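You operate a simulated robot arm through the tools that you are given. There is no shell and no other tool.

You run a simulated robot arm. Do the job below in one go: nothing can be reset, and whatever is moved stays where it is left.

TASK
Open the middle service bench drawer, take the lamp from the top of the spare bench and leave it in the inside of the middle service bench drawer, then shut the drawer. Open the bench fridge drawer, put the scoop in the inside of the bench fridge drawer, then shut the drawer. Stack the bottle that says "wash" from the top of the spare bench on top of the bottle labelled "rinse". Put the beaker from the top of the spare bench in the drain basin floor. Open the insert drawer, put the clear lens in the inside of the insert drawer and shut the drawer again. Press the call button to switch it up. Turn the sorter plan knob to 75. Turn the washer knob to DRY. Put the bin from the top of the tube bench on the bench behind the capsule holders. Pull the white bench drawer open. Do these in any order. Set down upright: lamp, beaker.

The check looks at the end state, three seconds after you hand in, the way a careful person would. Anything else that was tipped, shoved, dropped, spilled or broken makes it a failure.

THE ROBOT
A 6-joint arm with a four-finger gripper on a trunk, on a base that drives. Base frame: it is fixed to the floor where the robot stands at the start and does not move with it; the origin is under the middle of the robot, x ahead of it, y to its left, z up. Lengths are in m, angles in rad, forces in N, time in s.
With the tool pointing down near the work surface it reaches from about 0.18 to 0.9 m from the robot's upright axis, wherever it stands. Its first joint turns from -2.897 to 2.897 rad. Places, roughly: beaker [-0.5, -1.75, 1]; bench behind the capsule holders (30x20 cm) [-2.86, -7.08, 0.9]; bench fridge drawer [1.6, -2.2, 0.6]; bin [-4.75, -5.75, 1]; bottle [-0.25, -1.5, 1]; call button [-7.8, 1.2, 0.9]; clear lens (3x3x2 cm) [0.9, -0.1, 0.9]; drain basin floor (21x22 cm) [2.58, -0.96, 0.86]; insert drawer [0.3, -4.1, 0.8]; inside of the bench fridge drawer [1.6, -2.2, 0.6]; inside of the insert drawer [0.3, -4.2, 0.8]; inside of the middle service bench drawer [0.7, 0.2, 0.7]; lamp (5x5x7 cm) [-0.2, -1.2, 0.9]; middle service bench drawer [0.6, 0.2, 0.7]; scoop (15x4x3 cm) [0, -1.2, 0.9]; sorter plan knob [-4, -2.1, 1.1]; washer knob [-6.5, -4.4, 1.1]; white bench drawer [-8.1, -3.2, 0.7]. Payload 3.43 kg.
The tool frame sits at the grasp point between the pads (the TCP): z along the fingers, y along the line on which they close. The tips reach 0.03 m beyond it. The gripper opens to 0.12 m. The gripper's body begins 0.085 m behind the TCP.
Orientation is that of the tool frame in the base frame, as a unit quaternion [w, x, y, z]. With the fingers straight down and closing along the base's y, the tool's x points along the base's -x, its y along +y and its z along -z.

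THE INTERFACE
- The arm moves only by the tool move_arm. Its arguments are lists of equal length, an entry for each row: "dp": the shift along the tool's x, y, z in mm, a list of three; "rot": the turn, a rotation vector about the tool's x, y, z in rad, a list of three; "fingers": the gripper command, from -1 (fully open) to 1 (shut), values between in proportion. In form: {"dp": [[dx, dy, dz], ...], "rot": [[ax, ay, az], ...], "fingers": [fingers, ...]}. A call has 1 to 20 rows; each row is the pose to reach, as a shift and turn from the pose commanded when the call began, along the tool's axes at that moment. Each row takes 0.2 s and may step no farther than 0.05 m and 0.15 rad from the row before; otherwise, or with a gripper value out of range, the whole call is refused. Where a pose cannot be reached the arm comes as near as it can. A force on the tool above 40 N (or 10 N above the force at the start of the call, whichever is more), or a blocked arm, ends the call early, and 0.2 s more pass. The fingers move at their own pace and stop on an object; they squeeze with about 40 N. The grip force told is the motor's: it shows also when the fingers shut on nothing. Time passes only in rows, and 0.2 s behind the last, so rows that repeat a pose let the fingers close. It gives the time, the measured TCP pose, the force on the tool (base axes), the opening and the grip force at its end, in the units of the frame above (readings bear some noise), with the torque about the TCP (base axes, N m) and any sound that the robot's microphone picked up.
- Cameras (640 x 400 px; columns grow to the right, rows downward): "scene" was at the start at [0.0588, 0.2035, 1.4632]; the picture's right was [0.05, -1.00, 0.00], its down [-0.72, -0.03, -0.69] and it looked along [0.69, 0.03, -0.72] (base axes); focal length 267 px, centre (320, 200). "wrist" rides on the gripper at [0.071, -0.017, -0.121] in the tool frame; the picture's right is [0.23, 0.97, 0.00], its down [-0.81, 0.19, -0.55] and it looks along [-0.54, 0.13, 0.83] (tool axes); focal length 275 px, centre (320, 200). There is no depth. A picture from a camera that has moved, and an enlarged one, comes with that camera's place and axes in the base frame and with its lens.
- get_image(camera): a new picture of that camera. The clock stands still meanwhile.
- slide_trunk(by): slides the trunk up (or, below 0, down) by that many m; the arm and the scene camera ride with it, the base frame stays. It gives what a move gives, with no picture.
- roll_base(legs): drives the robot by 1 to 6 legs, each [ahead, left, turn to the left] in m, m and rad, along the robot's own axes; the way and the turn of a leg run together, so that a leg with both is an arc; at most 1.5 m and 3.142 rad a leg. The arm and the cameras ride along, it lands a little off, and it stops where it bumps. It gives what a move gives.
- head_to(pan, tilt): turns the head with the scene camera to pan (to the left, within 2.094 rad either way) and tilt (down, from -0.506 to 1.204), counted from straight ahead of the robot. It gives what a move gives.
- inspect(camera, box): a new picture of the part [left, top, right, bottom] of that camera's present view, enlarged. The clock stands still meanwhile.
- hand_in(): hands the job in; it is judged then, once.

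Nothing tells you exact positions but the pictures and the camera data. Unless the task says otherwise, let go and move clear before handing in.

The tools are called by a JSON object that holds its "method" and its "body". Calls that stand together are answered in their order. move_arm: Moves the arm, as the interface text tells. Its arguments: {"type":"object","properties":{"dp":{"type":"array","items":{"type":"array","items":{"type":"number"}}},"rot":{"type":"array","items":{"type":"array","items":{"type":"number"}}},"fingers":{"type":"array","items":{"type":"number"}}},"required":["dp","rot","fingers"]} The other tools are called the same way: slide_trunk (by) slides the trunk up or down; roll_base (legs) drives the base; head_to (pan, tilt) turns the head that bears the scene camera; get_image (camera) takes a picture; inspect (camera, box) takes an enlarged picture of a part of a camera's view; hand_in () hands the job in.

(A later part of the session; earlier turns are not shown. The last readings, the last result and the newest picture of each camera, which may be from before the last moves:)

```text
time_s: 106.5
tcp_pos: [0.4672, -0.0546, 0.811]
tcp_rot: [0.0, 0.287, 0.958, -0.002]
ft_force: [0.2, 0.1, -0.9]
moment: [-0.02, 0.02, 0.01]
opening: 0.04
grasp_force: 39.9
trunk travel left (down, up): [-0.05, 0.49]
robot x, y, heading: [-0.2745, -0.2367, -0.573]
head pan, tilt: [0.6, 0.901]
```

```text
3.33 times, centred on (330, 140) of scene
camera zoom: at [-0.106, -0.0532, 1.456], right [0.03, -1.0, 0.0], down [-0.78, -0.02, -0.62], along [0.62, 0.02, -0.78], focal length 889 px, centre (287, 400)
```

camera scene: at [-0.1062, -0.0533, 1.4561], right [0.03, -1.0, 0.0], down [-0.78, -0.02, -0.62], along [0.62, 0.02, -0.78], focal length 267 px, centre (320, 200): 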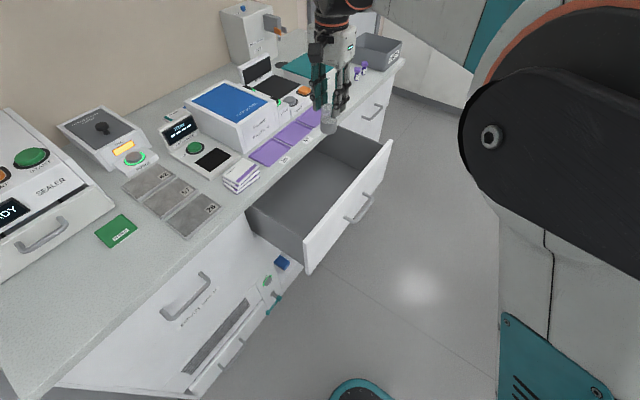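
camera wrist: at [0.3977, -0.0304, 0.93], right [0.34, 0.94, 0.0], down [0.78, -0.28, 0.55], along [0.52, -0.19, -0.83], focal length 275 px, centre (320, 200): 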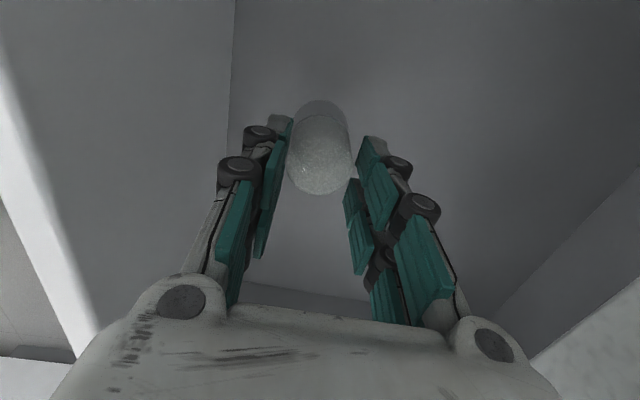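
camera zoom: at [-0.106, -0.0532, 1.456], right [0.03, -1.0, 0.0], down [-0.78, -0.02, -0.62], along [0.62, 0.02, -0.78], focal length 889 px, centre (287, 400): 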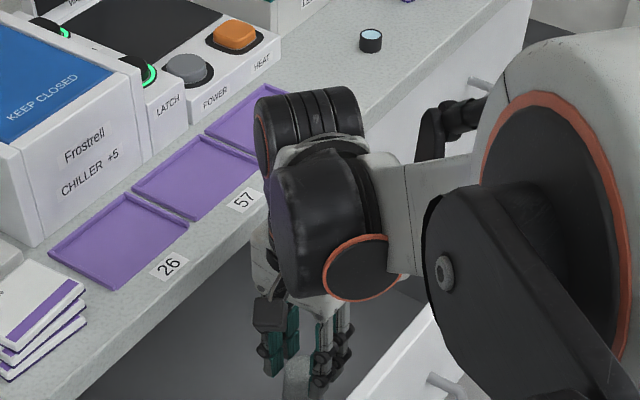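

{"method": "move_arm", "body": {"dp": [[0, 0, 15], [0, 0, 30], [0, 0, 42]], "rot": [[0, 0, 0], [0, 0, 0], [0, 0, 0]], "fingers": [1, 1, 1]}}

{"method": "get_image", "body": {"camera": "wrist"}}

{"method": "inspect", "body": {"camera": "scene", "box": [250, 80, 410, 200]}}

```text
time_s: 107.3
tcp_pos: [0.4674, -0.054, 0.7683]
tcp_rot: [0.0, 0.287, 0.958, -0.001]
ft_force: [0.3, 0.3, -0.8]
moment: [-0.04, 0.0, -0.02]
opening: 0.0399
grasp_force: 40.3
trunk travel left (down, up): [-0.05, 0.49]
robot x, y, heading: [-0.272, -0.2326, -0.571]
head pan, tilt: [0.6, 0.901]
```

```text
taken
camera wrist: at [0.3984, -0.0294, 0.8888], right [0.34, 0.94, 0.0], down [0.78, -0.28, 0.55], along [0.52, -0.19, -0.83], focal length 275 px, centre (320, 200)
```

wrist: 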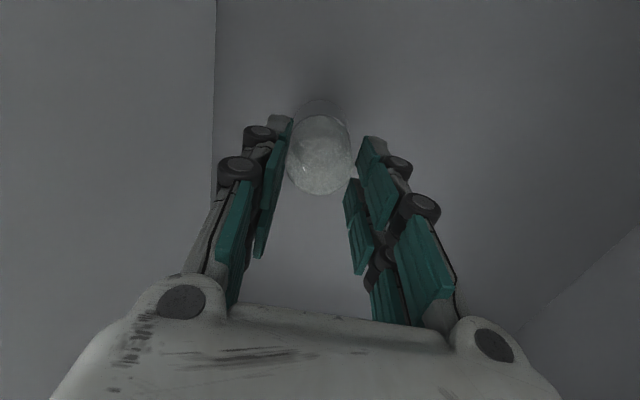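

```text
3.33 times, centred on (330, 140) of scene
camera zoom: at [-0.1062, -0.0532, 1.4561], right [0.03, -1.0, 0.0], down [-0.78, -0.02, -0.62], along [0.62, 0.02, -0.78], focal length 889 px, centre (287, 400)
```

zoom: 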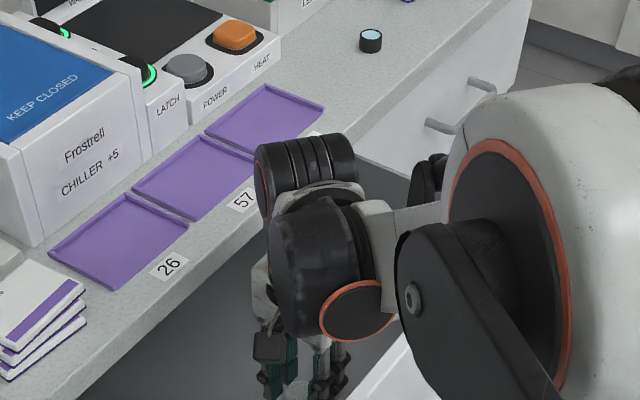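

{"method": "move_arm", "body": {"dp": [[0, 0, 4], [0, 0, 8], [0, 0, 11], [0, 0, 13]], "rot": [[0, 0, 0], [0, 0, 0], [0, 0, 0], [0, 0, 0]], "fingers": [1, 1, 1, 1]}}

{"method": "move_arm", "body": {"dp": [[0, 0, 2], [0, 0, 4]], "rot": [[0, 0, 0], [0, 0, 0]], "fingers": [1, 1]}}

```text
time_s: 108.3
tcp_pos: [0.4663, -0.0543, 0.7578]
tcp_rot: [0.0, 0.286, 0.958, -0.001]
ft_force: [-2.7, 2.5, 36.6]
moment: [-0.21, -0.36, 0.01]
opening: 0.0401
grasp_force: 39.7
trunk travel left (down, up): [-0.05, 0.49]
robot x, y, heading: [-0.272, -0.2338, -0.572]
head pan, tilt: [0.6, 0.901]
```

```text
time_s: 108.9
tcp_pos: [0.4648, -0.0535, 0.7536]
tcp_rot: [0.001, 0.286, 0.958, 0.0]
ft_force: [-7.2, 4.4, 37.5]
moment: [0.05, 0.05, 0.02]
opening: 0.0403
grasp_force: 40.2
trunk travel left (down, up): [-0.05, 0.49]
robot x, y, heading: [-0.2725, -0.2353, -0.571]
head pan, tilt: [0.6, 0.901]
```

{"method": "move_arm", "body": {"dp": [[0, 0, -1.5], [0, 0, -1.5], [0, 0, -1.5], [0, 0, -1.5], [0, 0, -1.5]], "rot": [[0, 0, 0], [0, 0, 0], [0, 0, 0], [0, 0, 0], [0, 0, 0]], "fingers": [1, 0.3, 0.1, -0.05, -0.1]}}

{"method": "get_image", "body": {"camera": "wrist"}}

```text
time_s: 110.1
tcp_pos: [0.4673, -0.0546, 0.7525]
tcp_rot: [0.0, 0.286, 0.958, -0.002]
ft_force: [0.5, 0.6, 0.1]
moment: [-0.03, 0.02, 0.02]
opening: 0.0663
grasp_force: 0.0
trunk travel left (down, up): [-0.05, 0.49]
robot x, y, heading: [-0.2732, -0.2319, -0.574]
head pan, tilt: [0.6, 0.901]
```

```text
taken
camera wrist: at [0.3986, -0.0301, 0.8726], right [0.34, 0.94, 0.0], down [0.78, -0.28, 0.55], along [0.52, -0.19, -0.83], focal length 275 px, centre (320, 200)
```

wrist: 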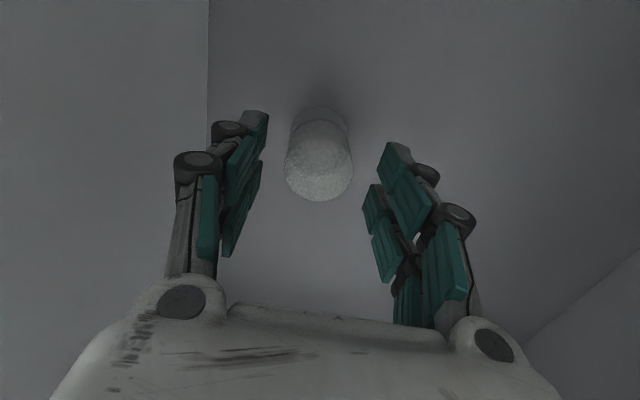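

The lamp stands in the drawer. I rise straight out and check it.

{"method": "move_arm", "body": {"dp": [[0, 0, -20], [0, 0, -60], [0, 0, -105], [0, 0, -150], [0, 0, -195], [0, 0, -240], [0, 0, -285], [0, 0, -330], [0, 0, -375], [0, 0, -420], [0, 0, -465], [0, 0, -505], [0, 0, -530]], "rot": [[0, 0, 0], [0, 0, 0], [0, 0, 0], [0, 0, 0], [0, 0, 0], [0, 0, 0], [0, 0, 0], [0, 0, 0], [0, 0, 0], [0, 0, 0], [0, 0, 0], [0, 0, 0], [0, 0, 0]], "fingers": [-0.1, -0.1, -0.1, -0.1, -0.1, -0.1, -0.1, -0.1, -0.1, -0.1, -0.1, -0.1, -0.1]}}

{"method": "get_image", "body": {"camera": "scene"}}

{"method": "get_image", "body": {"camera": "wrist"}}

```text
time_s: 112.9
tcp_pos: [0.467, -0.0546, 1.2821]
tcp_rot: [0.0, 0.286, 0.958, -0.001]
ft_force: [-0.8, -0.5, 0.6]
moment: [-0.02, 0.0, 0.03]
opening: 0.0662
grasp_force: 0.1
trunk travel left (down, up): [-0.05, 0.49]
robot x, y, heading: [-0.2724, -0.2342, -0.574]
head pan, tilt: [0.6, 0.901]
```

```text
taken
camera scene: at [-0.1062, -0.0532, 1.456], right [0.03, -1.0, 0.0], down [-0.78, -0.02, -0.62], along [0.62, 0.02, -0.78], focal length 267 px, centre (320, 200)
```

scene: 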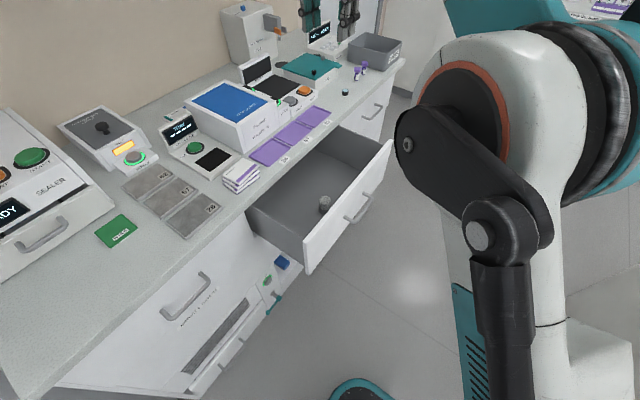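

```text
taken
camera wrist: at [0.3983, -0.0297, 1.4015], right [0.34, 0.94, 0.0], down [0.78, -0.28, 0.55], along [0.52, -0.19, -0.83], focal length 275 px, centre (320, 200)
```

wrist: 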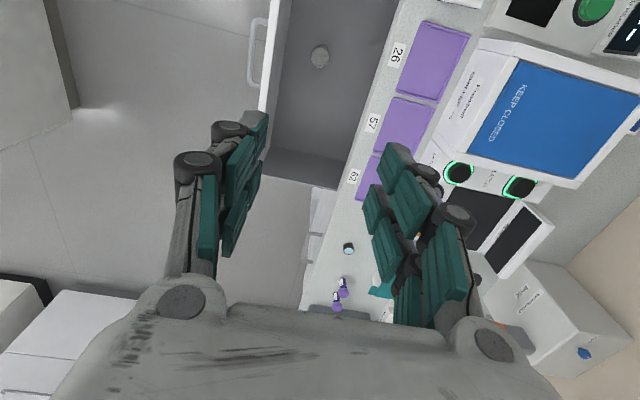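

{"method": "move_arm", "body": {"dp": [[14, -44, 0], [28, -88, 0], [42, -132, 0], [56, -176, 0], [70, -220, 0], [84, -264, 0], [98, -308, 0], [112, -352, 0], [126, -396, 0], [140, -440, 0], [153, -485, -2]], "rot": [[0, 0, 0], [0, 0, 0], [0, 0, 0], [0, 0, 0], [0, 0, 0], [0, 0, 0], [0, 0, 0], [0, 0, 0], [0, 0, 0], [0, 0, 0], [0, 0, 0]], "fingers": [-0.1, 0.5, 1, 1, 1, 1, 1, 1, 1, 1, 1]}}

{"method": "roll_base", "body": {"legs": [[-0.03, -0.24, 0]]}}

{"method": "move_arm", "body": {"dp": [[-9.4, 25, 35], [-18.9, 50, 70], [-28.3, 75, 105], [-37.7, 100, 140], [-47.1, 125, 175], [-56.6, 150, 210], [-66, 175, 245], [-75.4, 200, 280], [-84.9, 225, 315], [-94.3, 250, 350], [-103.7, 275, 385], [-113.1, 300, 410], [-122.6, 325, 425], [-132, 350, 440]], "rot": [[-0.1122, 0, 0], [-0.2244, 0, 0], [-0.3366, 0, 0], [-0.4488, 0, 0], [-0.561, 0, 0], [-0.6732, 0, 0], [-0.7854, 0, 0], [-0.8976, 0, 0], [-1.0098, 0, 0], [-1.122, 0, 0], [-1.2342, 0, 0], [-1.3464, 0, 0], [-1.4586, 0, 0], [-1.5708, 0, 0]], "fingers": [1, 1, 1, 1, 1, 1, 1, 1, 1, 1, 1, 1, 1, 1]}}

{"method": "get_image", "body": {"camera": "wrist"}}

{"method": "get_image", "body": {"camera": "scene"}}

```text
time_s: 115.3
tcp_pos: [0.0735, -0.3758, 1.2874]
tcp_rot: [0.0, 0.285, 0.958, -0.001]
ft_force: [-0.4, 0.6, 0.2]
moment: [-0.01, 0.02, 0.01]
opening: 0.0
grasp_force: 32.9
trunk travel left (down, up): [-0.05, 0.49]
robot x, y, heading: [-0.2735, -0.2359, -0.572]
head pan, tilt: [0.6, 0.901]
```

```text
time_s: 117.1
tcp_pos: [-0.0826, -0.5598, 1.2872]
tcp_rot: [0.0, 0.287, 0.958, -0.002]
ft_force: [0.4, 0.5, -0.7]
moment: [0.01, 0.0, 0.0]
opening: 0.0001
grasp_force: 33.5
trunk travel left (down, up): [-0.05, 0.49]
robot x, y, heading: [-0.4249, -0.4208, -0.574]
head pan, tilt: [0.6, 0.901]
```

```text
time_s: 120.1
tcp_pos: [0.2766, -0.3505, 0.8751]
tcp_rot: [0.201, 0.201, 0.678, 0.677]
ft_force: [-0.1, -0.4, 0.2]
moment: [0.03, -0.01, -0.03]
opening: 0.0
grasp_force: 33.0
out of reach, approached as far as the arm can: row 11, 12, 13, 14
trunk travel left (down, up): [-0.05, 0.49]
robot x, y, heading: [-0.4271, -0.4182, -0.576]
head pan, tilt: [0.6, 0.901]
```

```text
taken
camera wrist: at [0.1512, -0.4144, 0.8583], right [-0.19, 0.13, 0.97], down [0.38, -0.91, 0.19], along [0.91, 0.4, 0.13], focal length 275 px, centre (320, 200)
```

wrist: 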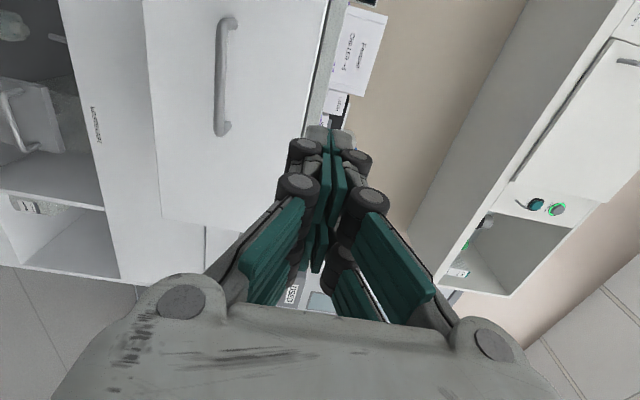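

```text
taken
camera scene: at [-0.2616, -0.2379, 1.456], right [0.03, -1.0, 0.0], down [-0.78, -0.02, -0.62], along [0.62, 0.02, -0.78], focal length 267 px, centre (320, 200)
```

scene: 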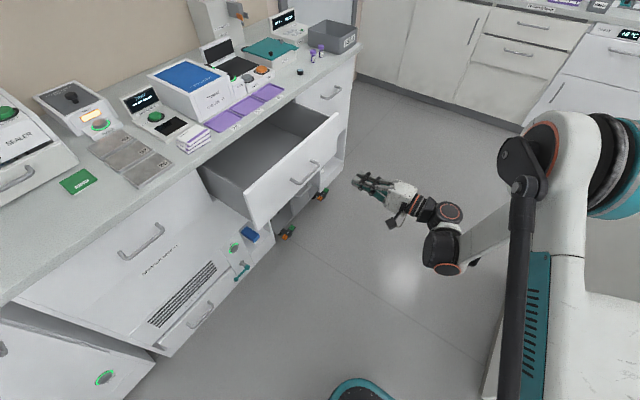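

{"method": "slide_trunk", "body": {"by": -0.05}}

{"method": "roll_base", "body": {"legs": [[0, 0.2, 0]]}}

{"method": "get_image", "body": {"camera": "scene"}}

{"method": "get_image", "body": {"camera": "wrist"}}

```text
time_s: 121.0
tcp_pos: [0.2759, -0.3516, 0.8257]
tcp_rot: [0.201, 0.201, 0.679, 0.676]
ft_force: [0.2, 0.0, 1.0]
moment: [-0.03, 0.01, -0.01]
opening: 0.0
grasp_force: 33.6
trunk travel left (down, up): [0.0, 0.54]
robot x, y, heading: [-0.4276, -0.4202, -0.577]
head pan, tilt: [0.6, 0.901]
```

```text
time_s: 122.6
tcp_pos: [0.3862, -0.1811, 0.8258]
tcp_rot: [0.201, 0.202, 0.679, 0.677]
ft_force: [-0.5, -0.8, 0.0]
moment: [-0.02, -0.03, 0.02]
opening: 0.0
grasp_force: 33.7
trunk travel left (down, up): [0.0, 0.54]
robot x, y, heading: [-0.3176, -0.2484, -0.569]
head pan, tilt: [0.6, 0.901]
```

```text
taken
camera scene: at [-0.1533, -0.0685, 1.4062], right [0.03, -1.0, 0.0], down [-0.78, -0.02, -0.62], along [0.62, 0.02, -0.78], focal length 267 px, centre (320, 200)
```

scene: 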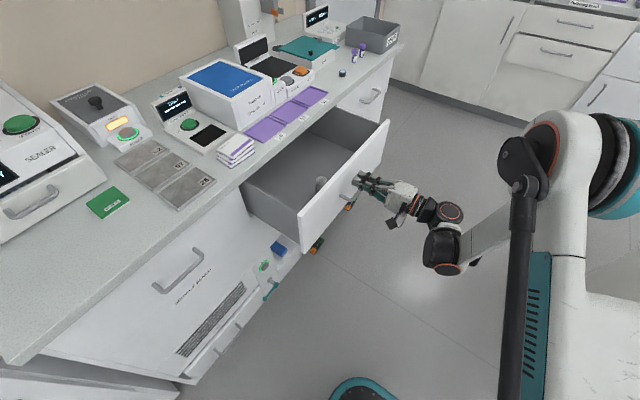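

```text
taken
camera wrist: at [0.2598, -0.2441, 0.8088], right [-0.19, 0.13, 0.97], down [0.38, -0.9, 0.19], along [0.91, 0.41, 0.12], focal length 275 px, centre (320, 200)
```

wrist: 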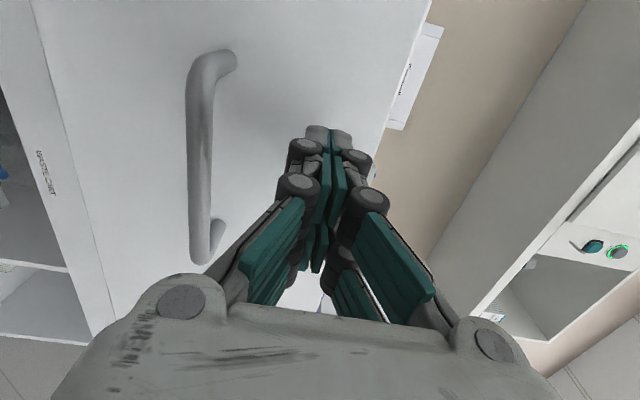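

{"method": "roll_base", "body": {"legs": [[0, 0.1, 0]]}}

{"method": "get_image", "body": {"camera": "scene"}}

```text
time_s: 123.8
tcp_pos: [0.4408, -0.0966, 0.8252]
tcp_rot: [0.201, 0.201, 0.679, 0.677]
ft_force: [0.0, -0.5, 0.6]
moment: [0.0, -0.01, 0.04]
opening: 0.0002
grasp_force: 33.4
trunk travel left (down, up): [0.0, 0.54]
robot x, y, heading: [-0.2638, -0.1681, -0.574]
head pan, tilt: [0.6, 0.901]
```

```text
taken
camera scene: at [-0.0982, 0.0165, 1.4062], right [0.03, -1.0, 0.0], down [-0.78, -0.02, -0.62], along [0.62, 0.02, -0.78], focal length 267 px, centre (320, 200)
```

scene: 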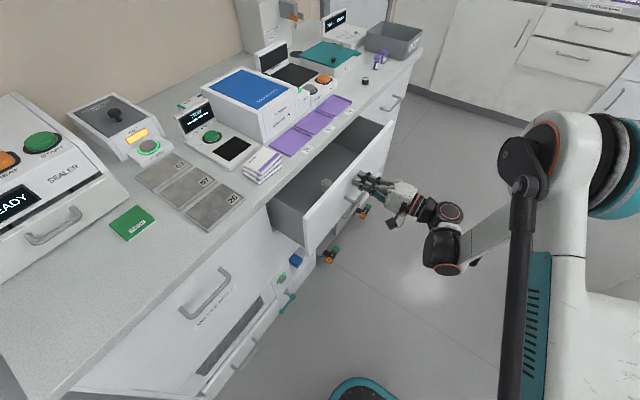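

{"method": "roll_base", "body": {"legs": [[0, 0.1, 0]]}}

{"method": "roll_base", "body": {"legs": [[0, 0.025, 0]]}}

{"method": "get_image", "body": {"camera": "scene"}}

{"method": "inspect", "body": {"camera": "scene", "box": [260, 80, 460, 260]}}

```text
time_s: 124.9
tcp_pos: [0.4947, -0.011, 0.8264]
tcp_rot: [0.2, 0.201, 0.679, 0.677]
ft_force: [-0.3, 0.0, -0.4]
moment: [-0.03, -0.02, -0.01]
opening: 0.0
grasp_force: 33.2
trunk travel left (down, up): [0.0, 0.54]
robot x, y, heading: [-0.2082, -0.0813, -0.574]
head pan, tilt: [0.6, 0.901]
```

```text
time_s: 125.8
tcp_pos: [0.5081, 0.0101, 0.8267]
tcp_rot: [0.2, 0.201, 0.679, 0.677]
ft_force: [-0.4, -0.7, 0.0]
moment: [0.01, 0.03, -0.01]
opening: 0.0
grasp_force: 33.6
trunk travel left (down, up): [0.0, 0.54]
robot x, y, heading: [-0.1948, -0.0611, -0.569]
head pan, tilt: [0.6, 0.901]
```

```text
taken
camera scene: at [-0.0305, 0.1218, 1.4062], right [0.03, -1.0, 0.0], down [-0.78, -0.02, -0.62], along [0.62, 0.02, -0.78], focal length 267 px, centre (320, 200)
```

scene: 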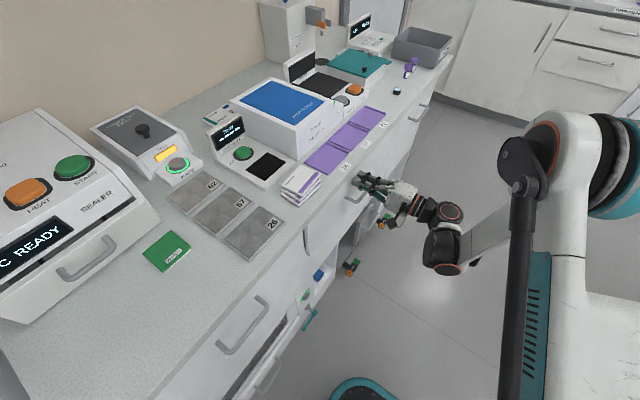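

```text
2.22 times, centred on (360, 170) of scene
camera zoom: at [-0.0305, 0.1218, 1.4062], right [0.03, -1.0, 0.0], down [-0.78, -0.02, -0.62], along [0.62, 0.02, -0.78], focal length 592 px, centre (231, 267)
```

zoom: 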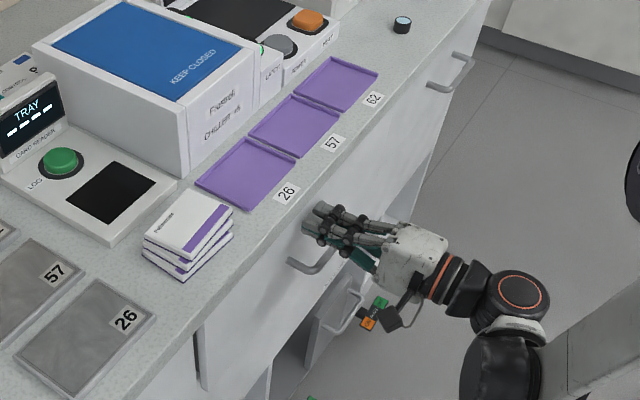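

{"method": "roll_base", "body": {"legs": [[0, 0.015, 0]]}}

{"method": "inspect", "body": {"camera": "scene", "box": [260, 140, 420, 300]}}

```text
time_s: 126.5
tcp_pos: [0.5147, 0.0231, 0.8272]
tcp_rot: [0.2, 0.201, 0.679, 0.677]
ft_force: [-1.0, 0.5, 0.7]
moment: [0.02, 0.01, 0.0]
opening: 0.0002
grasp_force: 33.3
trunk travel left (down, up): [0.0, 0.54]
robot x, y, heading: [-0.186, -0.048, -0.573]
head pan, tilt: [0.6, 0.901]
```

```text
2.50 times, centred on (340, 220) of scene
camera zoom: at [-0.0224, 0.1344, 1.4061], right [0.03, -1.0, 0.0], down [-0.78, -0.02, -0.62], along [0.62, 0.02, -0.78], focal length 666 px, centre (270, 150)
```

zoom: 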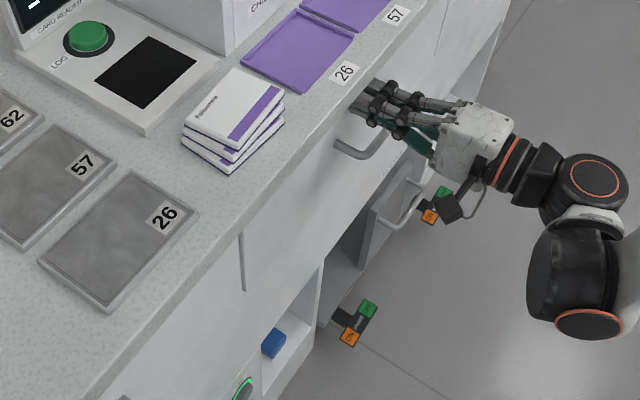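

{"method": "roll_base", "body": {"legs": [[0, 0.01, 0]]}}

{"method": "inspect", "body": {"camera": "scene", "box": [300, 180, 380, 270]}}

```text
time_s: 127.4
tcp_pos: [0.5186, 0.0268, 0.8252]
tcp_rot: [0.202, 0.202, 0.679, 0.676]
ft_force: [-4.8, -3.9, 2.6]
moment: [0.08, -0.1, -0.09]
opening: 0.006
grasp_force: 33.6
trunk travel left (down, up): [0.0, 0.54]
robot x, y, heading: [-0.183, -0.0397, -0.573]
head pan, tilt: [0.6, 0.901]
stopped in leg 1: the force on the tool passed its limit at 46 N (the readings are from after the stop); the commanded pose is now the measured one
```

```text
4.44 times, centred on (340, 225) of scene
camera zoom: at [-0.0179, 0.1413, 1.4062], right [0.03, -1.0, 0.0], down [-0.78, -0.02, -0.62], along [0.62, 0.02, -0.78], focal length 1185 px, centre (231, 89)
```

zoom: 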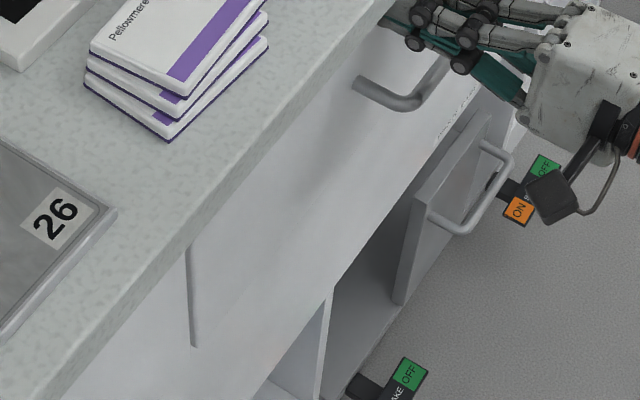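

Drawer is shut (46 N contact). I back away, bring the tool back to pointing down, and drive along the aisle toward the fridge/basin bench.

{"method": "roll_base", "body": {"legs": [[0, -0.25, 0]]}}

{"method": "move_arm", "body": {"dp": [[9, 30, -21], [19, 60, -43], [28, 90, -64], [37, 120, -86], [46, 150, -107], [56, 180, -129], [65, 210, -150], [74, 240, -171], [84, 270, -193], [93, 300, -214], [102, 330, -236], [111, 360, -257], [121, 390, -279], [130, 420, -300]], "rot": [[0.1122, 0, 0], [0.2244, 0, 0], [0.3366, 0, 0], [0.4488, 0, 0], [0.561, 0, 0], [0.6732, 0, 0], [0.7854, 0, 0], [0.8976, 0, 0], [1.0098, 0, 0], [1.122, 0, 0], [1.2342, 0, 0], [1.3464, 0, 0], [1.4586, 0, 0], [1.5708, 0, 0]], "fingers": [1, 1, 1, 1, 1, 1, 1, 0, -0.5, -1, -1, -1, -1, -1]}}

{"method": "slide_trunk", "body": {"by": 0.05}}

{"method": "head_to", "body": {"pan": 0.0, "tilt": 0.6}}

{"method": "get_image", "body": {"camera": "scene"}}

```text
time_s: 129.2
tcp_pos: [0.3859, -0.1816, 0.8255]
tcp_rot: [0.203, 0.203, 0.679, 0.676]
ft_force: [1.4, 0.0, -0.1]
moment: [0.03, 0.01, -0.05]
opening: 0.0
grasp_force: 33.7
trunk travel left (down, up): [0.0, 0.54]
robot x, y, heading: [-0.3164, -0.2432, -0.577]
head pan, tilt: [0.6, 0.901]
```

```text
time_s: 132.2
tcp_pos: [0.115, -0.3589, 1.2488]
tcp_rot: [0.0, 0.287, 0.958, -0.003]
ft_force: [-0.8, -0.1, -0.7]
moment: [0.01, 0.03, 0.0]
opening: 0.1202
grasp_force: 0.1
trunk travel left (down, up): [0.0, 0.54]
robot x, y, heading: [-0.3155, -0.2436, -0.58]
head pan, tilt: [0.6, 0.901]
```

```text
time_s: 133.1
tcp_pos: [0.1153, -0.3591, 1.2983]
tcp_rot: [0.0, 0.287, 0.958, -0.003]
ft_force: [0.0, -0.8, 0.5]
moment: [-0.01, 0.04, 0.0]
opening: 0.1197
grasp_force: 0.1
trunk travel left (down, up): [-0.05, 0.49]
robot x, y, heading: [-0.3171, -0.2465, -0.575]
head pan, tilt: [0.6, 0.901]
```

```text
time_s: 134.1
tcp_pos: [0.1158, -0.3587, 1.2978]
tcp_rot: [-0.001, 0.286, 0.958, -0.003]
ft_force: [0.3, 0.2, 0.3]
moment: [-0.05, 0.02, -0.01]
opening: 0.1199
grasp_force: 0.1
trunk travel left (down, up): [-0.05, 0.49]
robot x, y, heading: [-0.3179, -0.2458, -0.577]
head pan, tilt: [0.0, 0.6]
```

```text
taken
camera scene: at [-0.1517, -0.1145, 1.4809], right [-0.54, -0.84, 0.0], down [-0.47, 0.31, -0.82], along [0.69, -0.45, -0.57], focal length 267 px, centre (320, 200)
```

scene: 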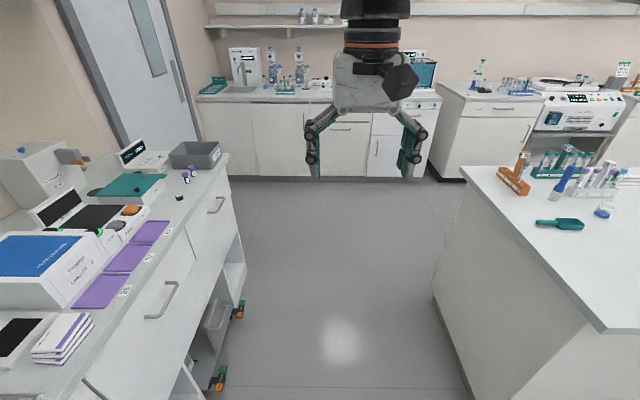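

{"method": "roll_base", "body": {"legs": [[1.4, 0, 0]]}}

{"method": "head_to", "body": {"pan": -0.4, "tilt": 0.7}}

{"method": "get_image", "body": {"camera": "scene"}}

{"method": "head_to", "body": {"pan": 0.5, "tilt": 0.7}}

{"method": "get_image", "body": {"camera": "scene"}}

{"method": "head_to", "body": {"pan": -1.2, "tilt": 0.5}}

{"method": "get_image", "body": {"camera": "scene"}}

```text
time_s: 141.1
tcp_pos: [1.3041, -1.1012, 1.2989]
tcp_rot: [-0.001, 0.276, 0.961, -0.003]
ft_force: [-0.1, 0.2, 0.3]
moment: [0.03, -0.02, 0.05]
opening: 0.1202
grasp_force: 0.0
trunk travel left (down, up): [-0.05, 0.49]
robot x, y, heading: [0.8698, -0.9994, -0.554]
head pan, tilt: [0.0, 0.6]
```

```text
time_s: 142.0
tcp_pos: [1.3047, -1.0996, 1.2997]
tcp_rot: [-0.001, 0.276, 0.961, -0.003]
ft_force: [0.9, -0.2, 1.3]
moment: [0.03, 0.01, -0.01]
opening: 0.1197
grasp_force: 0.1
trunk travel left (down, up): [-0.05, 0.49]
robot x, y, heading: [0.867, -0.9975, -0.55]
head pan, tilt: [-0.4, 0.7]
```

```text
taken
camera scene: at [1.0116, -0.8815, 1.4757], right [-0.76, -0.65, 0.0], down [-0.4, 0.46, -0.79], along [0.52, -0.6, -0.61], focal length 267 px, centre (320, 200)
```

scene: 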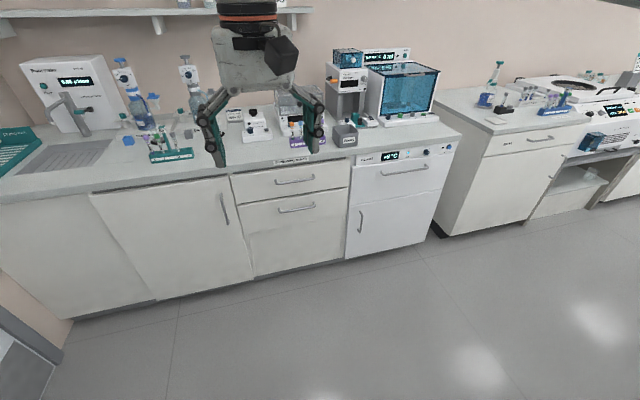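

```text
time_s: 143.2
tcp_pos: [1.3033, -1.1007, 1.2988]
tcp_rot: [-0.001, 0.275, 0.961, -0.002]
ft_force: [-0.1, 0.6, 0.1]
moment: [0.03, 0.01, 0.03]
opening: 0.1199
grasp_force: 0.0
trunk travel left (down, up): [-0.05, 0.49]
robot x, y, heading: [0.8689, -0.9959, -0.549]
head pan, tilt: [0.499, 0.7]
```

```text
taken
camera scene: at [1.04, -0.8205, 1.4723], right [-0.06, -1.0, 0.0], down [-0.64, 0.04, -0.76], along [0.76, -0.04, -0.64], focal length 267 px, centre (320, 200)
```

scene: 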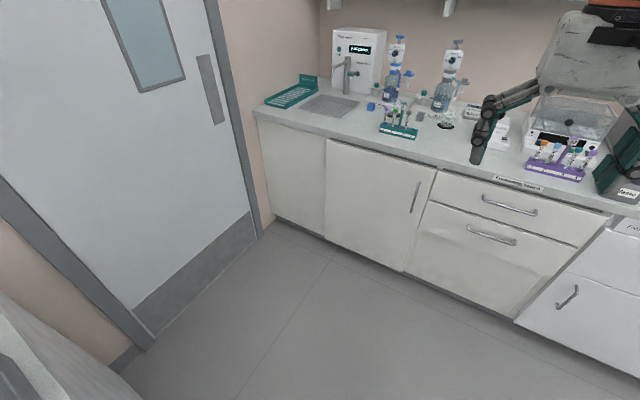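

```text
time_s: 144.9
tcp_pos: [1.3032, -1.1011, 1.299]
tcp_rot: [-0.001, 0.275, 0.961, -0.002]
ft_force: [0.1, 0.4, 0.0]
moment: [0.02, 0.01, 0.0]
opening: 0.12
grasp_force: 0.1
trunk travel left (down, up): [-0.05, 0.49]
robot x, y, heading: [0.8726, -0.9945, -0.557]
head pan, tilt: [-1.201, 0.499]
```

```text
taken
camera scene: at [1.0073, -0.8877, 1.4818], right [-0.81, -0.59, 0.0], down [-0.33, 0.45, -0.83], along [0.49, -0.67, -0.56], focal length 267 px, centre (320, 200)
```

scene: 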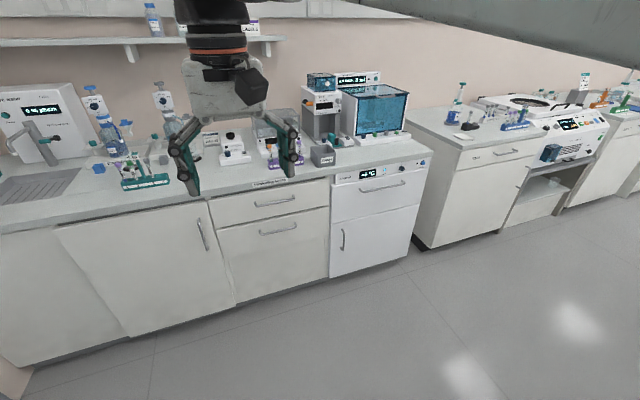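

The fridge unit (+4 °C panel, drawer with handle above a door) and the drain basin at the left end of this wall bench are in view. I move a bit nearer to measure them.

{"method": "roll_base", "body": {"legs": [[0.15, -0.35, -0.027]]}}

{"method": "head_to", "body": {"pan": 0.0, "tilt": 0.7}}

{"method": "get_image", "body": {"camera": "scene"}}

{"method": "get_image", "body": {"camera": "wrist"}}

```text
time_s: 147.3
tcp_pos: [1.2373, -1.4889, 1.2984]
tcp_rot: [-0.001, 0.288, 0.958, -0.002]
ft_force: [-0.1, -0.5, -1.0]
moment: [0.03, -0.02, -0.01]
opening: 0.1199
grasp_force: 0.0
trunk travel left (down, up): [-0.05, 0.49]
robot x, y, heading: [0.8064, -1.3723, -0.582]
head pan, tilt: [-1.201, 0.499]
```

```text
time_s: 148.7
tcp_pos: [1.2379, -1.4886, 1.2985]
tcp_rot: [0.001, 0.288, 0.958, -0.003]
ft_force: [-0.5, -0.3, -0.2]
moment: [-0.03, -0.03, 0.01]
opening: 0.1202
grasp_force: 0.1
trunk travel left (down, up): [-0.05, 0.49]
robot x, y, heading: [0.8051, -1.3739, -0.579]
head pan, tilt: [0.0, 0.7]
```

```text
taken
camera scene: at [0.9683, -1.2424, 1.4723], right [-0.55, -0.84, 0.0], down [-0.54, 0.35, -0.77], along [0.64, -0.42, -0.64], focal length 267 px, centre (320, 200)
```

scene: 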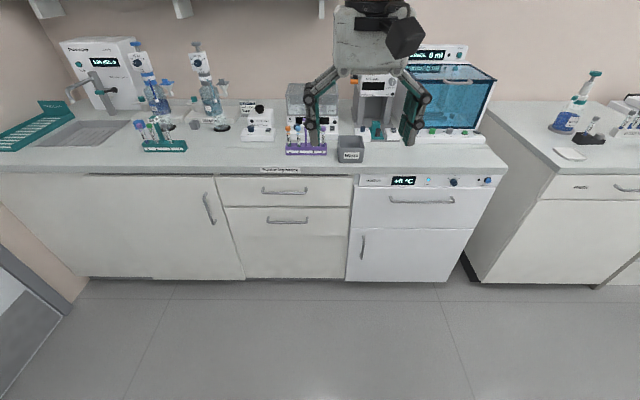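

```text
taken
camera wrist: at [1.1693, -1.4644, 1.4186], right [0.35, 0.94, -0.01], down [0.78, -0.29, 0.55], along [0.52, -0.2, -0.83], focal length 275 px, centre (320, 200)
```

wrist: 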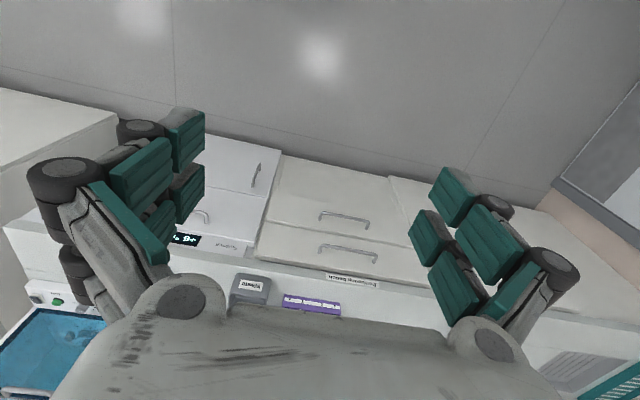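

{"method": "move_arm", "body": {"dp": [[-10, 0, 33], [-20, 0, 66], [-30, 0, 100], [-40, 0, 133], [-50, 0, 166], [-60, 0, 200], [-70, 0, 233], [-80, 0, 266], [-90, 0, 300], [-100, 0, 333], [-110, 0, 366], [-120, 0, 400], [-130, 0, 433], [-140, 0, 466], [-150, 0, 500]], "rot": [[-0.0806, -0.0806, 0.0806], [-0.1612, -0.1612, 0.1612], [-0.2418, -0.2418, 0.2418], [-0.3225, -0.3225, 0.3225], [-0.4031, -0.4031, 0.4031], [-0.4837, -0.4837, 0.4837], [-0.5643, -0.5643, 0.5643], [-0.6449, -0.6449, 0.6449], [-0.7255, -0.7255, 0.7255], [-0.8061, -0.8061, 0.8061], [-0.8867, -0.8867, 0.8867], [-0.9674, -0.9674, 0.9674], [-1.048, -1.048, 1.048], [-1.1286, -1.1286, 1.1286], [-1.2092, -1.2092, 1.2092]], "fingers": [-1, -1, -1, -1, -1, -0.3, -0.3, -0.3, -0.3, -0.3, -0.3, -0.3, -0.3, -0.3, -0.3]}}

{"method": "get_image", "body": {"camera": "wrist"}}

{"method": "get_image", "body": {"camera": "scene"}}

```text
time_s: 151.9
tcp_pos: [1.5468, -1.5701, 0.9369]
tcp_rot: [0.61, 0.632, 0.357, 0.318]
ft_force: [2.5, 0.8, -1.7]
moment: [-0.07, -0.08, -0.18]
opening: 0.0779
grasp_force: 0.1
out of reach, approached as far as the arm can: row 10, 11, 12, 13, 14, 15
trunk travel left (down, up): [-0.05, 0.49]
robot x, y, heading: [0.807, -1.3736, -0.578]
head pan, tilt: [0.0, 0.7]
```

```text
taken
camera wrist: at [1.484, -1.446, 0.9224], right [0.19, 0.19, 0.96], down [-0.89, -0.38, 0.25], along [0.41, -0.9, 0.1], focal length 275 px, centre (320, 200)
```

wrist: 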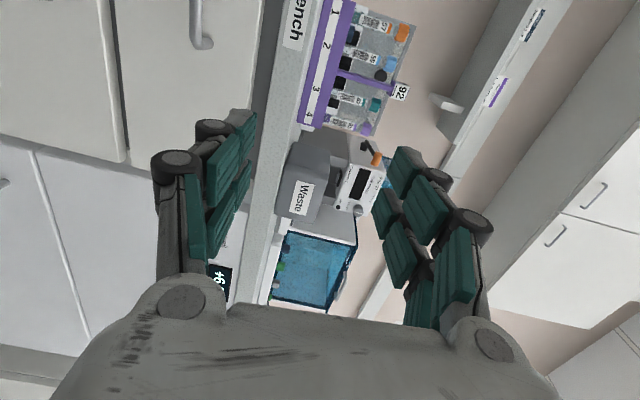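

```text
taken
camera scene: at [0.9738, -1.2411, 1.4712], right [-0.55, -0.84, 0.0], down [-0.54, 0.35, -0.76], along [0.64, -0.42, -0.65], focal length 267 px, centre (320, 200)
```

scene: 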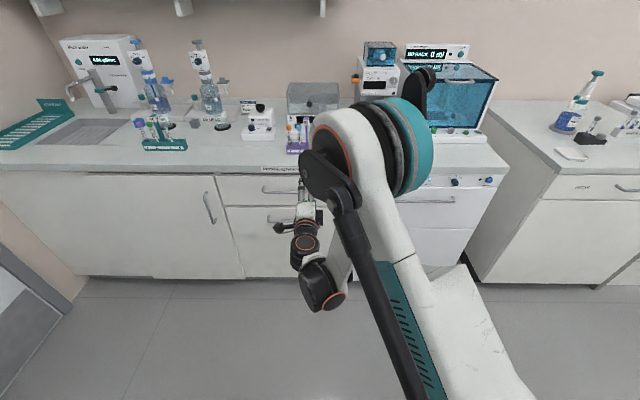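

The forward-facing horizontal tool works when reaching far ahead. I shift the base to line up with the fridge drawer handle and then lower/extend the arm.

{"method": "roll_base", "body": {"legs": [[-0.13, -0.44, 0]]}}

{"method": "move_arm", "body": {"dp": [[0, -20, 15], [0, -40, 30], [0, -60, 45], [0, -80, 60], [0, -100, 75], [0, -120, 90], [0, -137, 100]], "rot": [[0, 0, 0], [0, 0, 0], [0, 0, 0], [0, 0, 0], [0, 0, 0], [0, 0, 0], [0, 0, 0]], "fingers": [-0.3, -0.3, -0.3, -0.3, -0.3, -0.3, -0.3]}}

{"method": "get_image", "body": {"camera": "wrist"}}

{"method": "get_image", "body": {"camera": "scene"}}

```text
time_s: 154.7
tcp_pos: [1.2022, -1.8662, 0.9397]
tcp_rot: [0.611, 0.632, 0.355, 0.317]
ft_force: [0.7, 0.5, -1.0]
moment: [0.02, 0.01, -0.01]
opening: 0.0781
grasp_force: 0.2
trunk travel left (down, up): [-0.05, 0.49]
robot x, y, heading: [0.4654, -1.6608, -0.585]
head pan, tilt: [0.0, 0.7]
```

```text
time_s: 156.2
tcp_pos: [1.2766, -1.9217, 0.7978]
tcp_rot: [0.611, 0.632, 0.356, 0.318]
ft_force: [0.5, 1.0, 0.0]
moment: [0.03, 0.02, 0.0]
opening: 0.0782
grasp_force: 0.0
out of reach, approached as far as the arm can: row 2, 3
trunk travel left (down, up): [-0.05, 0.49]
robot x, y, heading: [0.4627, -1.6675, -0.585]
head pan, tilt: [0.0, 0.7]
```

```text
taken
camera wrist: at [1.214, -1.7966, 0.7838], right [0.19, 0.19, 0.96], down [-0.89, -0.38, 0.25], along [0.41, -0.91, 0.1], focal length 275 px, centre (320, 200)
```

wrist: 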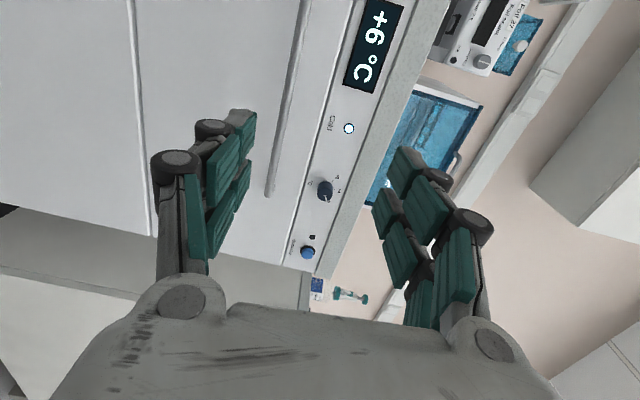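

```text
taken
camera scene: at [0.6285, -1.5353, 1.4722], right [-0.55, -0.83, 0.0], down [-0.54, 0.35, -0.76], along [0.64, -0.42, -0.64], focal length 267 px, centre (320, 200)
```

scene: 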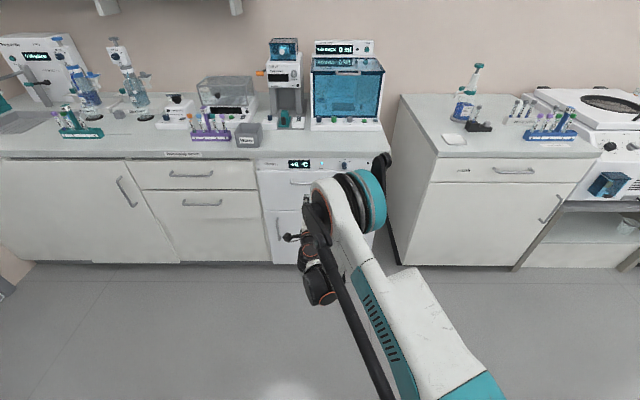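

{"method": "move_arm", "body": {"dp": [[0, 0, 0], [0, 0, 0]], "rot": [[-0.0522, 0, 0.033], [-0.0522, 0, 0.033]], "fingers": [-0.3, -0.3]}}

{"method": "get_image", "body": {"camera": "wrist"}}

{"method": "inspect", "body": {"camera": "scene", "box": [240, 140, 400, 240]}}

```text
time_s: 156.8
tcp_pos: [1.2761, -1.9272, 0.7984]
tcp_rot: [0.61, 0.631, 0.352, 0.326]
ft_force: [-0.2, 0.6, 0.3]
moment: [-0.02, 0.01, 0.01]
opening: 0.078
grasp_force: 0.0
out of reach, approached as far as the arm can: row 1, 2
trunk travel left (down, up): [-0.05, 0.49]
robot x, y, heading: [0.4633, -1.6672, -0.582]
head pan, tilt: [0.0, 0.7]
```

```text
taken
camera wrist: at [1.2122, -1.8016, 0.7837], right [0.17, 0.18, 0.97], down [-0.89, -0.39, 0.23], along [0.42, -0.9, 0.1], focal length 275 px, centre (320, 200)
```

wrist: 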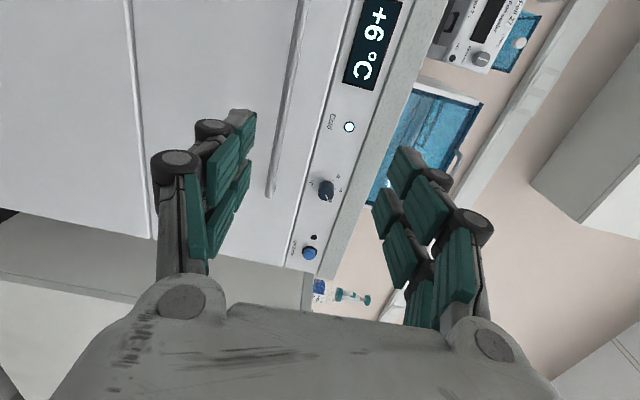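

```text
4.00 times, centred on (320, 190) of scene
camera zoom: at [0.6285, -1.5354, 1.4723], right [-0.55, -0.83, 0.0], down [-0.54, 0.35, -0.76], along [0.64, -0.42, -0.64], focal length 1066 px, centre (320, 240)
```

zoom: 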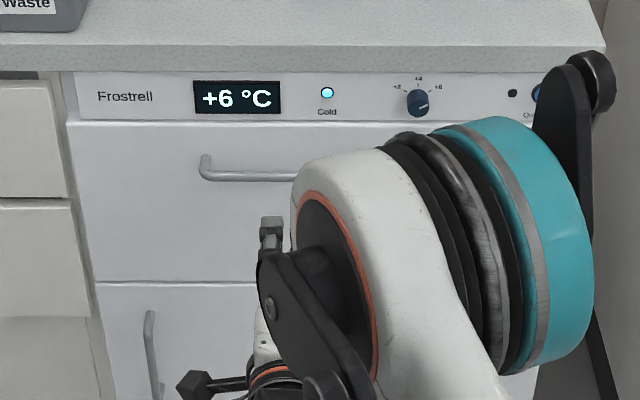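

{"method": "slide_trunk", "body": {"by": -0.045}}

{"method": "roll_base", "body": {"legs": [[0.12, -0.022, 0]]}}

{"method": "get_image", "body": {"camera": "wrist"}}

```text
time_s: 157.7
tcp_pos: [1.2759, -1.9254, 0.7526]
tcp_rot: [0.61, 0.631, 0.353, 0.326]
ft_force: [-0.6, 0.2, 0.6]
moment: [0.01, 0.0, -0.03]
opening: 0.0778
grasp_force: 0.0
trunk travel left (down, up): [-0.005, 0.535]
robot x, y, heading: [0.4656, -1.6655, -0.587]
head pan, tilt: [0.0, 0.7]
```

```text
time_s: 159.0
tcp_pos: [1.3625, -2.0101, 0.7534]
tcp_rot: [0.609, 0.632, 0.352, 0.325]
ft_force: [-0.4, -0.3, 0.8]
moment: [-0.01, 0.02, 0.01]
opening: 0.078
grasp_force: 0.1
trunk travel left (down, up): [-0.005, 0.535]
robot x, y, heading: [0.5537, -1.7513, -0.583]
head pan, tilt: [0.0, 0.7]
```

```text
taken
camera wrist: at [1.2998, -1.886, 0.7389], right [0.17, 0.18, 0.97], down [-0.89, -0.39, 0.23], along [0.42, -0.9, 0.1], focal length 275 px, centre (320, 200)
```

wrist: 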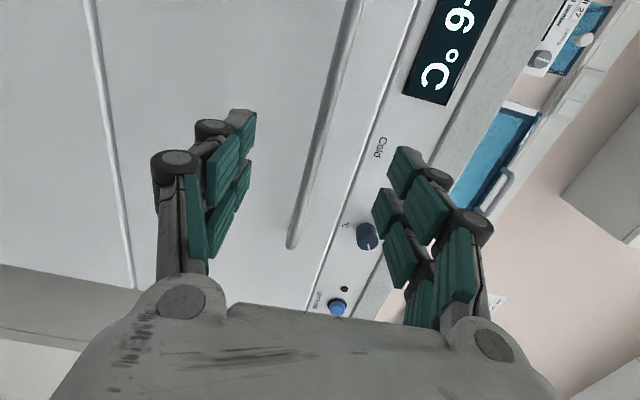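

{"method": "roll_base", "body": {"legs": [[0.083, 0, 0]]}}

{"method": "get_image", "body": {"camera": "wrist"}}

```text
time_s: 160.1
tcp_pos: [1.4339, -2.0567, 0.7528]
tcp_rot: [0.609, 0.632, 0.352, 0.325]
ft_force: [-0.5, 0.2, 0.1]
moment: [0.04, 0.01, 0.01]
opening: 0.0781
grasp_force: 0.1
trunk travel left (down, up): [-0.005, 0.535]
robot x, y, heading: [0.6252, -1.7959, -0.583]
head pan, tilt: [0.0, 0.7]
```

```text
taken
camera wrist: at [1.3707, -1.9325, 0.739], right [0.17, 0.18, 0.97], down [-0.89, -0.39, 0.23], along [0.42, -0.9, 0.1], focal length 275 px, centre (320, 200)
```

wrist: 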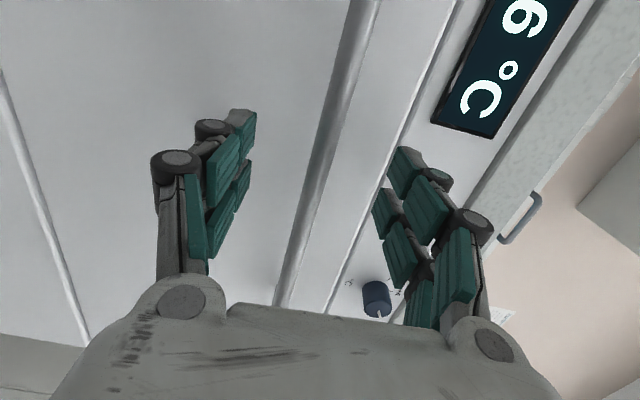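

{"method": "slide_trunk", "body": {"by": -0.004}}

{"method": "move_arm", "body": {"dp": [[0, 0, 0], [0, 0, 0], [0, 0, 0], [0, 0, 0]], "rot": [[0, 0, 0], [0, 0, 0], [0, 0, 0], [0, 0, 0]], "fingers": [0.3, 0.7, 1, 1]}}

{"method": "get_image", "body": {"camera": "wrist"}}

```text
time_s: 160.6
tcp_pos: [1.4348, -2.0564, 0.7481]
tcp_rot: [0.609, 0.632, 0.353, 0.325]
ft_force: [-0.1, 0.2, -0.3]
moment: [0.0, 0.0, 0.0]
opening: 0.0779
grasp_force: 0.1
trunk travel left (down, up): [-0.001, 0.539]
robot x, y, heading: [0.6241, -1.7968, -0.581]
head pan, tilt: [0.0, 0.7]
```

```text
time_s: 161.6
tcp_pos: [1.434, -2.0572, 0.7505]
tcp_rot: [0.61, 0.63, 0.352, 0.327]
ft_force: [7.3, -1.9, 28.7]
moment: [1.41, -1.31, 0.0]
opening: 0.0116
grasp_force: 44.8
trunk travel left (down, up): [-0.001, 0.539]
robot x, y, heading: [0.6238, -1.7944, -0.583]
head pan, tilt: [0.0, 0.7]
```

```text
taken
camera wrist: at [1.3701, -1.9322, 0.7367], right [0.17, 0.19, 0.97], down [-0.89, -0.39, 0.23], along [0.42, -0.9, 0.1], focal length 275 px, centre (320, 200)
```

wrist: 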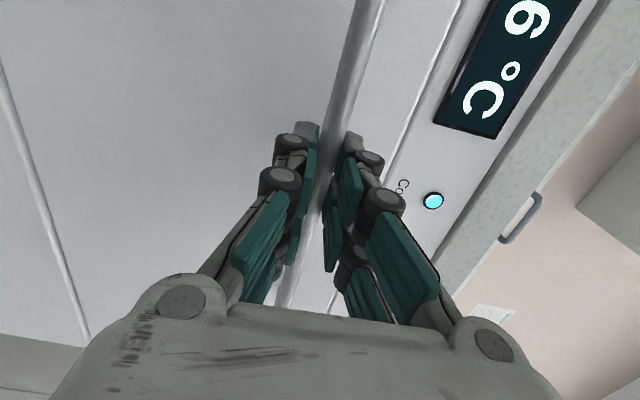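

{"method": "slide_trunk", "body": {"by": 0.003}}

{"method": "roll_base", "body": {"legs": [[-0.1, 0, 0]]}}

{"method": "get_image", "body": {"camera": "scene"}}

```text
time_s: 162.1
tcp_pos: [1.4343, -2.0567, 0.7512]
tcp_rot: [0.609, 0.632, 0.352, 0.326]
ft_force: [3.1, -0.1, 0.1]
moment: [1.59, -1.11, 0.62]
opening: 0.0113
grasp_force: 45.0
trunk travel left (down, up): [-0.004, 0.536]
robot x, y, heading: [0.6229, -1.7979, -0.584]
head pan, tilt: [0.0, 0.7]
```

```text
time_s: 163.3
tcp_pos: [1.3505, -2.0011, 0.7514]
tcp_rot: [0.608, 0.632, 0.354, 0.325]
ft_force: [6.1, 7.7, -8.4]
moment: [1.61, -0.98, 0.14]
opening: 0.0117
grasp_force: 44.6
trunk travel left (down, up): [-0.004, 0.536]
robot x, y, heading: [0.5377, -1.7408, -0.582]
head pan, tilt: [0.0, 0.7]
```

```text
taken
camera scene: at [0.7033, -1.61, 1.4261], right [-0.55, -0.83, 0.0], down [-0.54, 0.35, -0.76], along [0.64, -0.42, -0.64], focal length 267 px, centre (320, 200)
```

scene: 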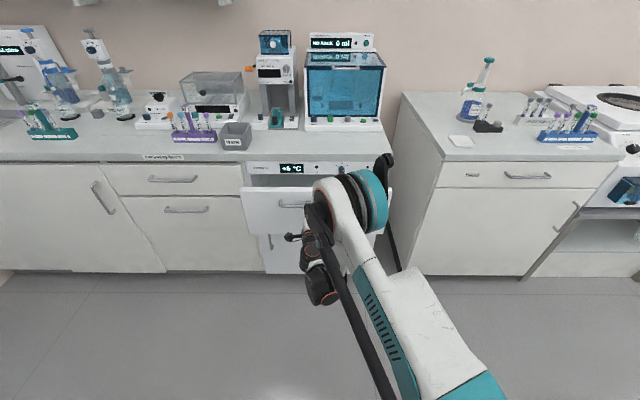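

{"method": "roll_base", "body": {"legs": [[-0.085, 0, 0]]}}

{"method": "move_arm", "body": {"dp": [[0, 0, -15], [0, 0, -30], [0, 0, -45]], "rot": [[0, 0, 0], [0, 0, 0], [0, 0, 0]], "fingers": [1, 1, 1]}}

{"method": "get_image", "body": {"camera": "scene"}}

```text
time_s: 164.3
tcp_pos: [1.2785, -1.9525, 0.7504]
tcp_rot: [0.608, 0.632, 0.353, 0.326]
ft_force: [1.3, 0.8, -9.4]
moment: [1.63, -0.96, -0.17]
opening: 0.0114
grasp_force: 44.7
trunk travel left (down, up): [-0.004, 0.536]
robot x, y, heading: [0.4659, -1.6953, -0.585]
head pan, tilt: [0.0, 0.7]
```

```text
time_s: 164.8
tcp_pos: [1.273, -1.9486, 0.752]
tcp_rot: [0.607, 0.635, 0.349, 0.325]
ft_force: [0.1, -0.6, -32.1]
moment: [1.4, -0.6, 0.13]
opening: 0.0113
grasp_force: 45.4
out of reach, approached as far as the arm can: row 1, 2
trunk travel left (down, up): [-0.004, 0.536]
robot x, y, heading: [0.467, -1.6881, -0.583]
head pan, tilt: [0.0, 0.7]
stopped in row 2: the force on the tool passed its limit at 50 N (the readings are from after the stop); the commanded pose is now the measured one
```

```text
taken
camera scene: at [0.6331, -1.564, 1.4257], right [-0.55, -0.83, 0.0], down [-0.54, 0.36, -0.76], along [0.64, -0.42, -0.65], focal length 267 px, centre (320, 200)
```

scene: 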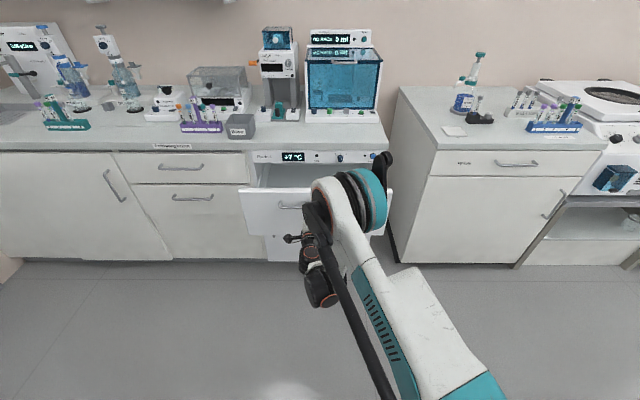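

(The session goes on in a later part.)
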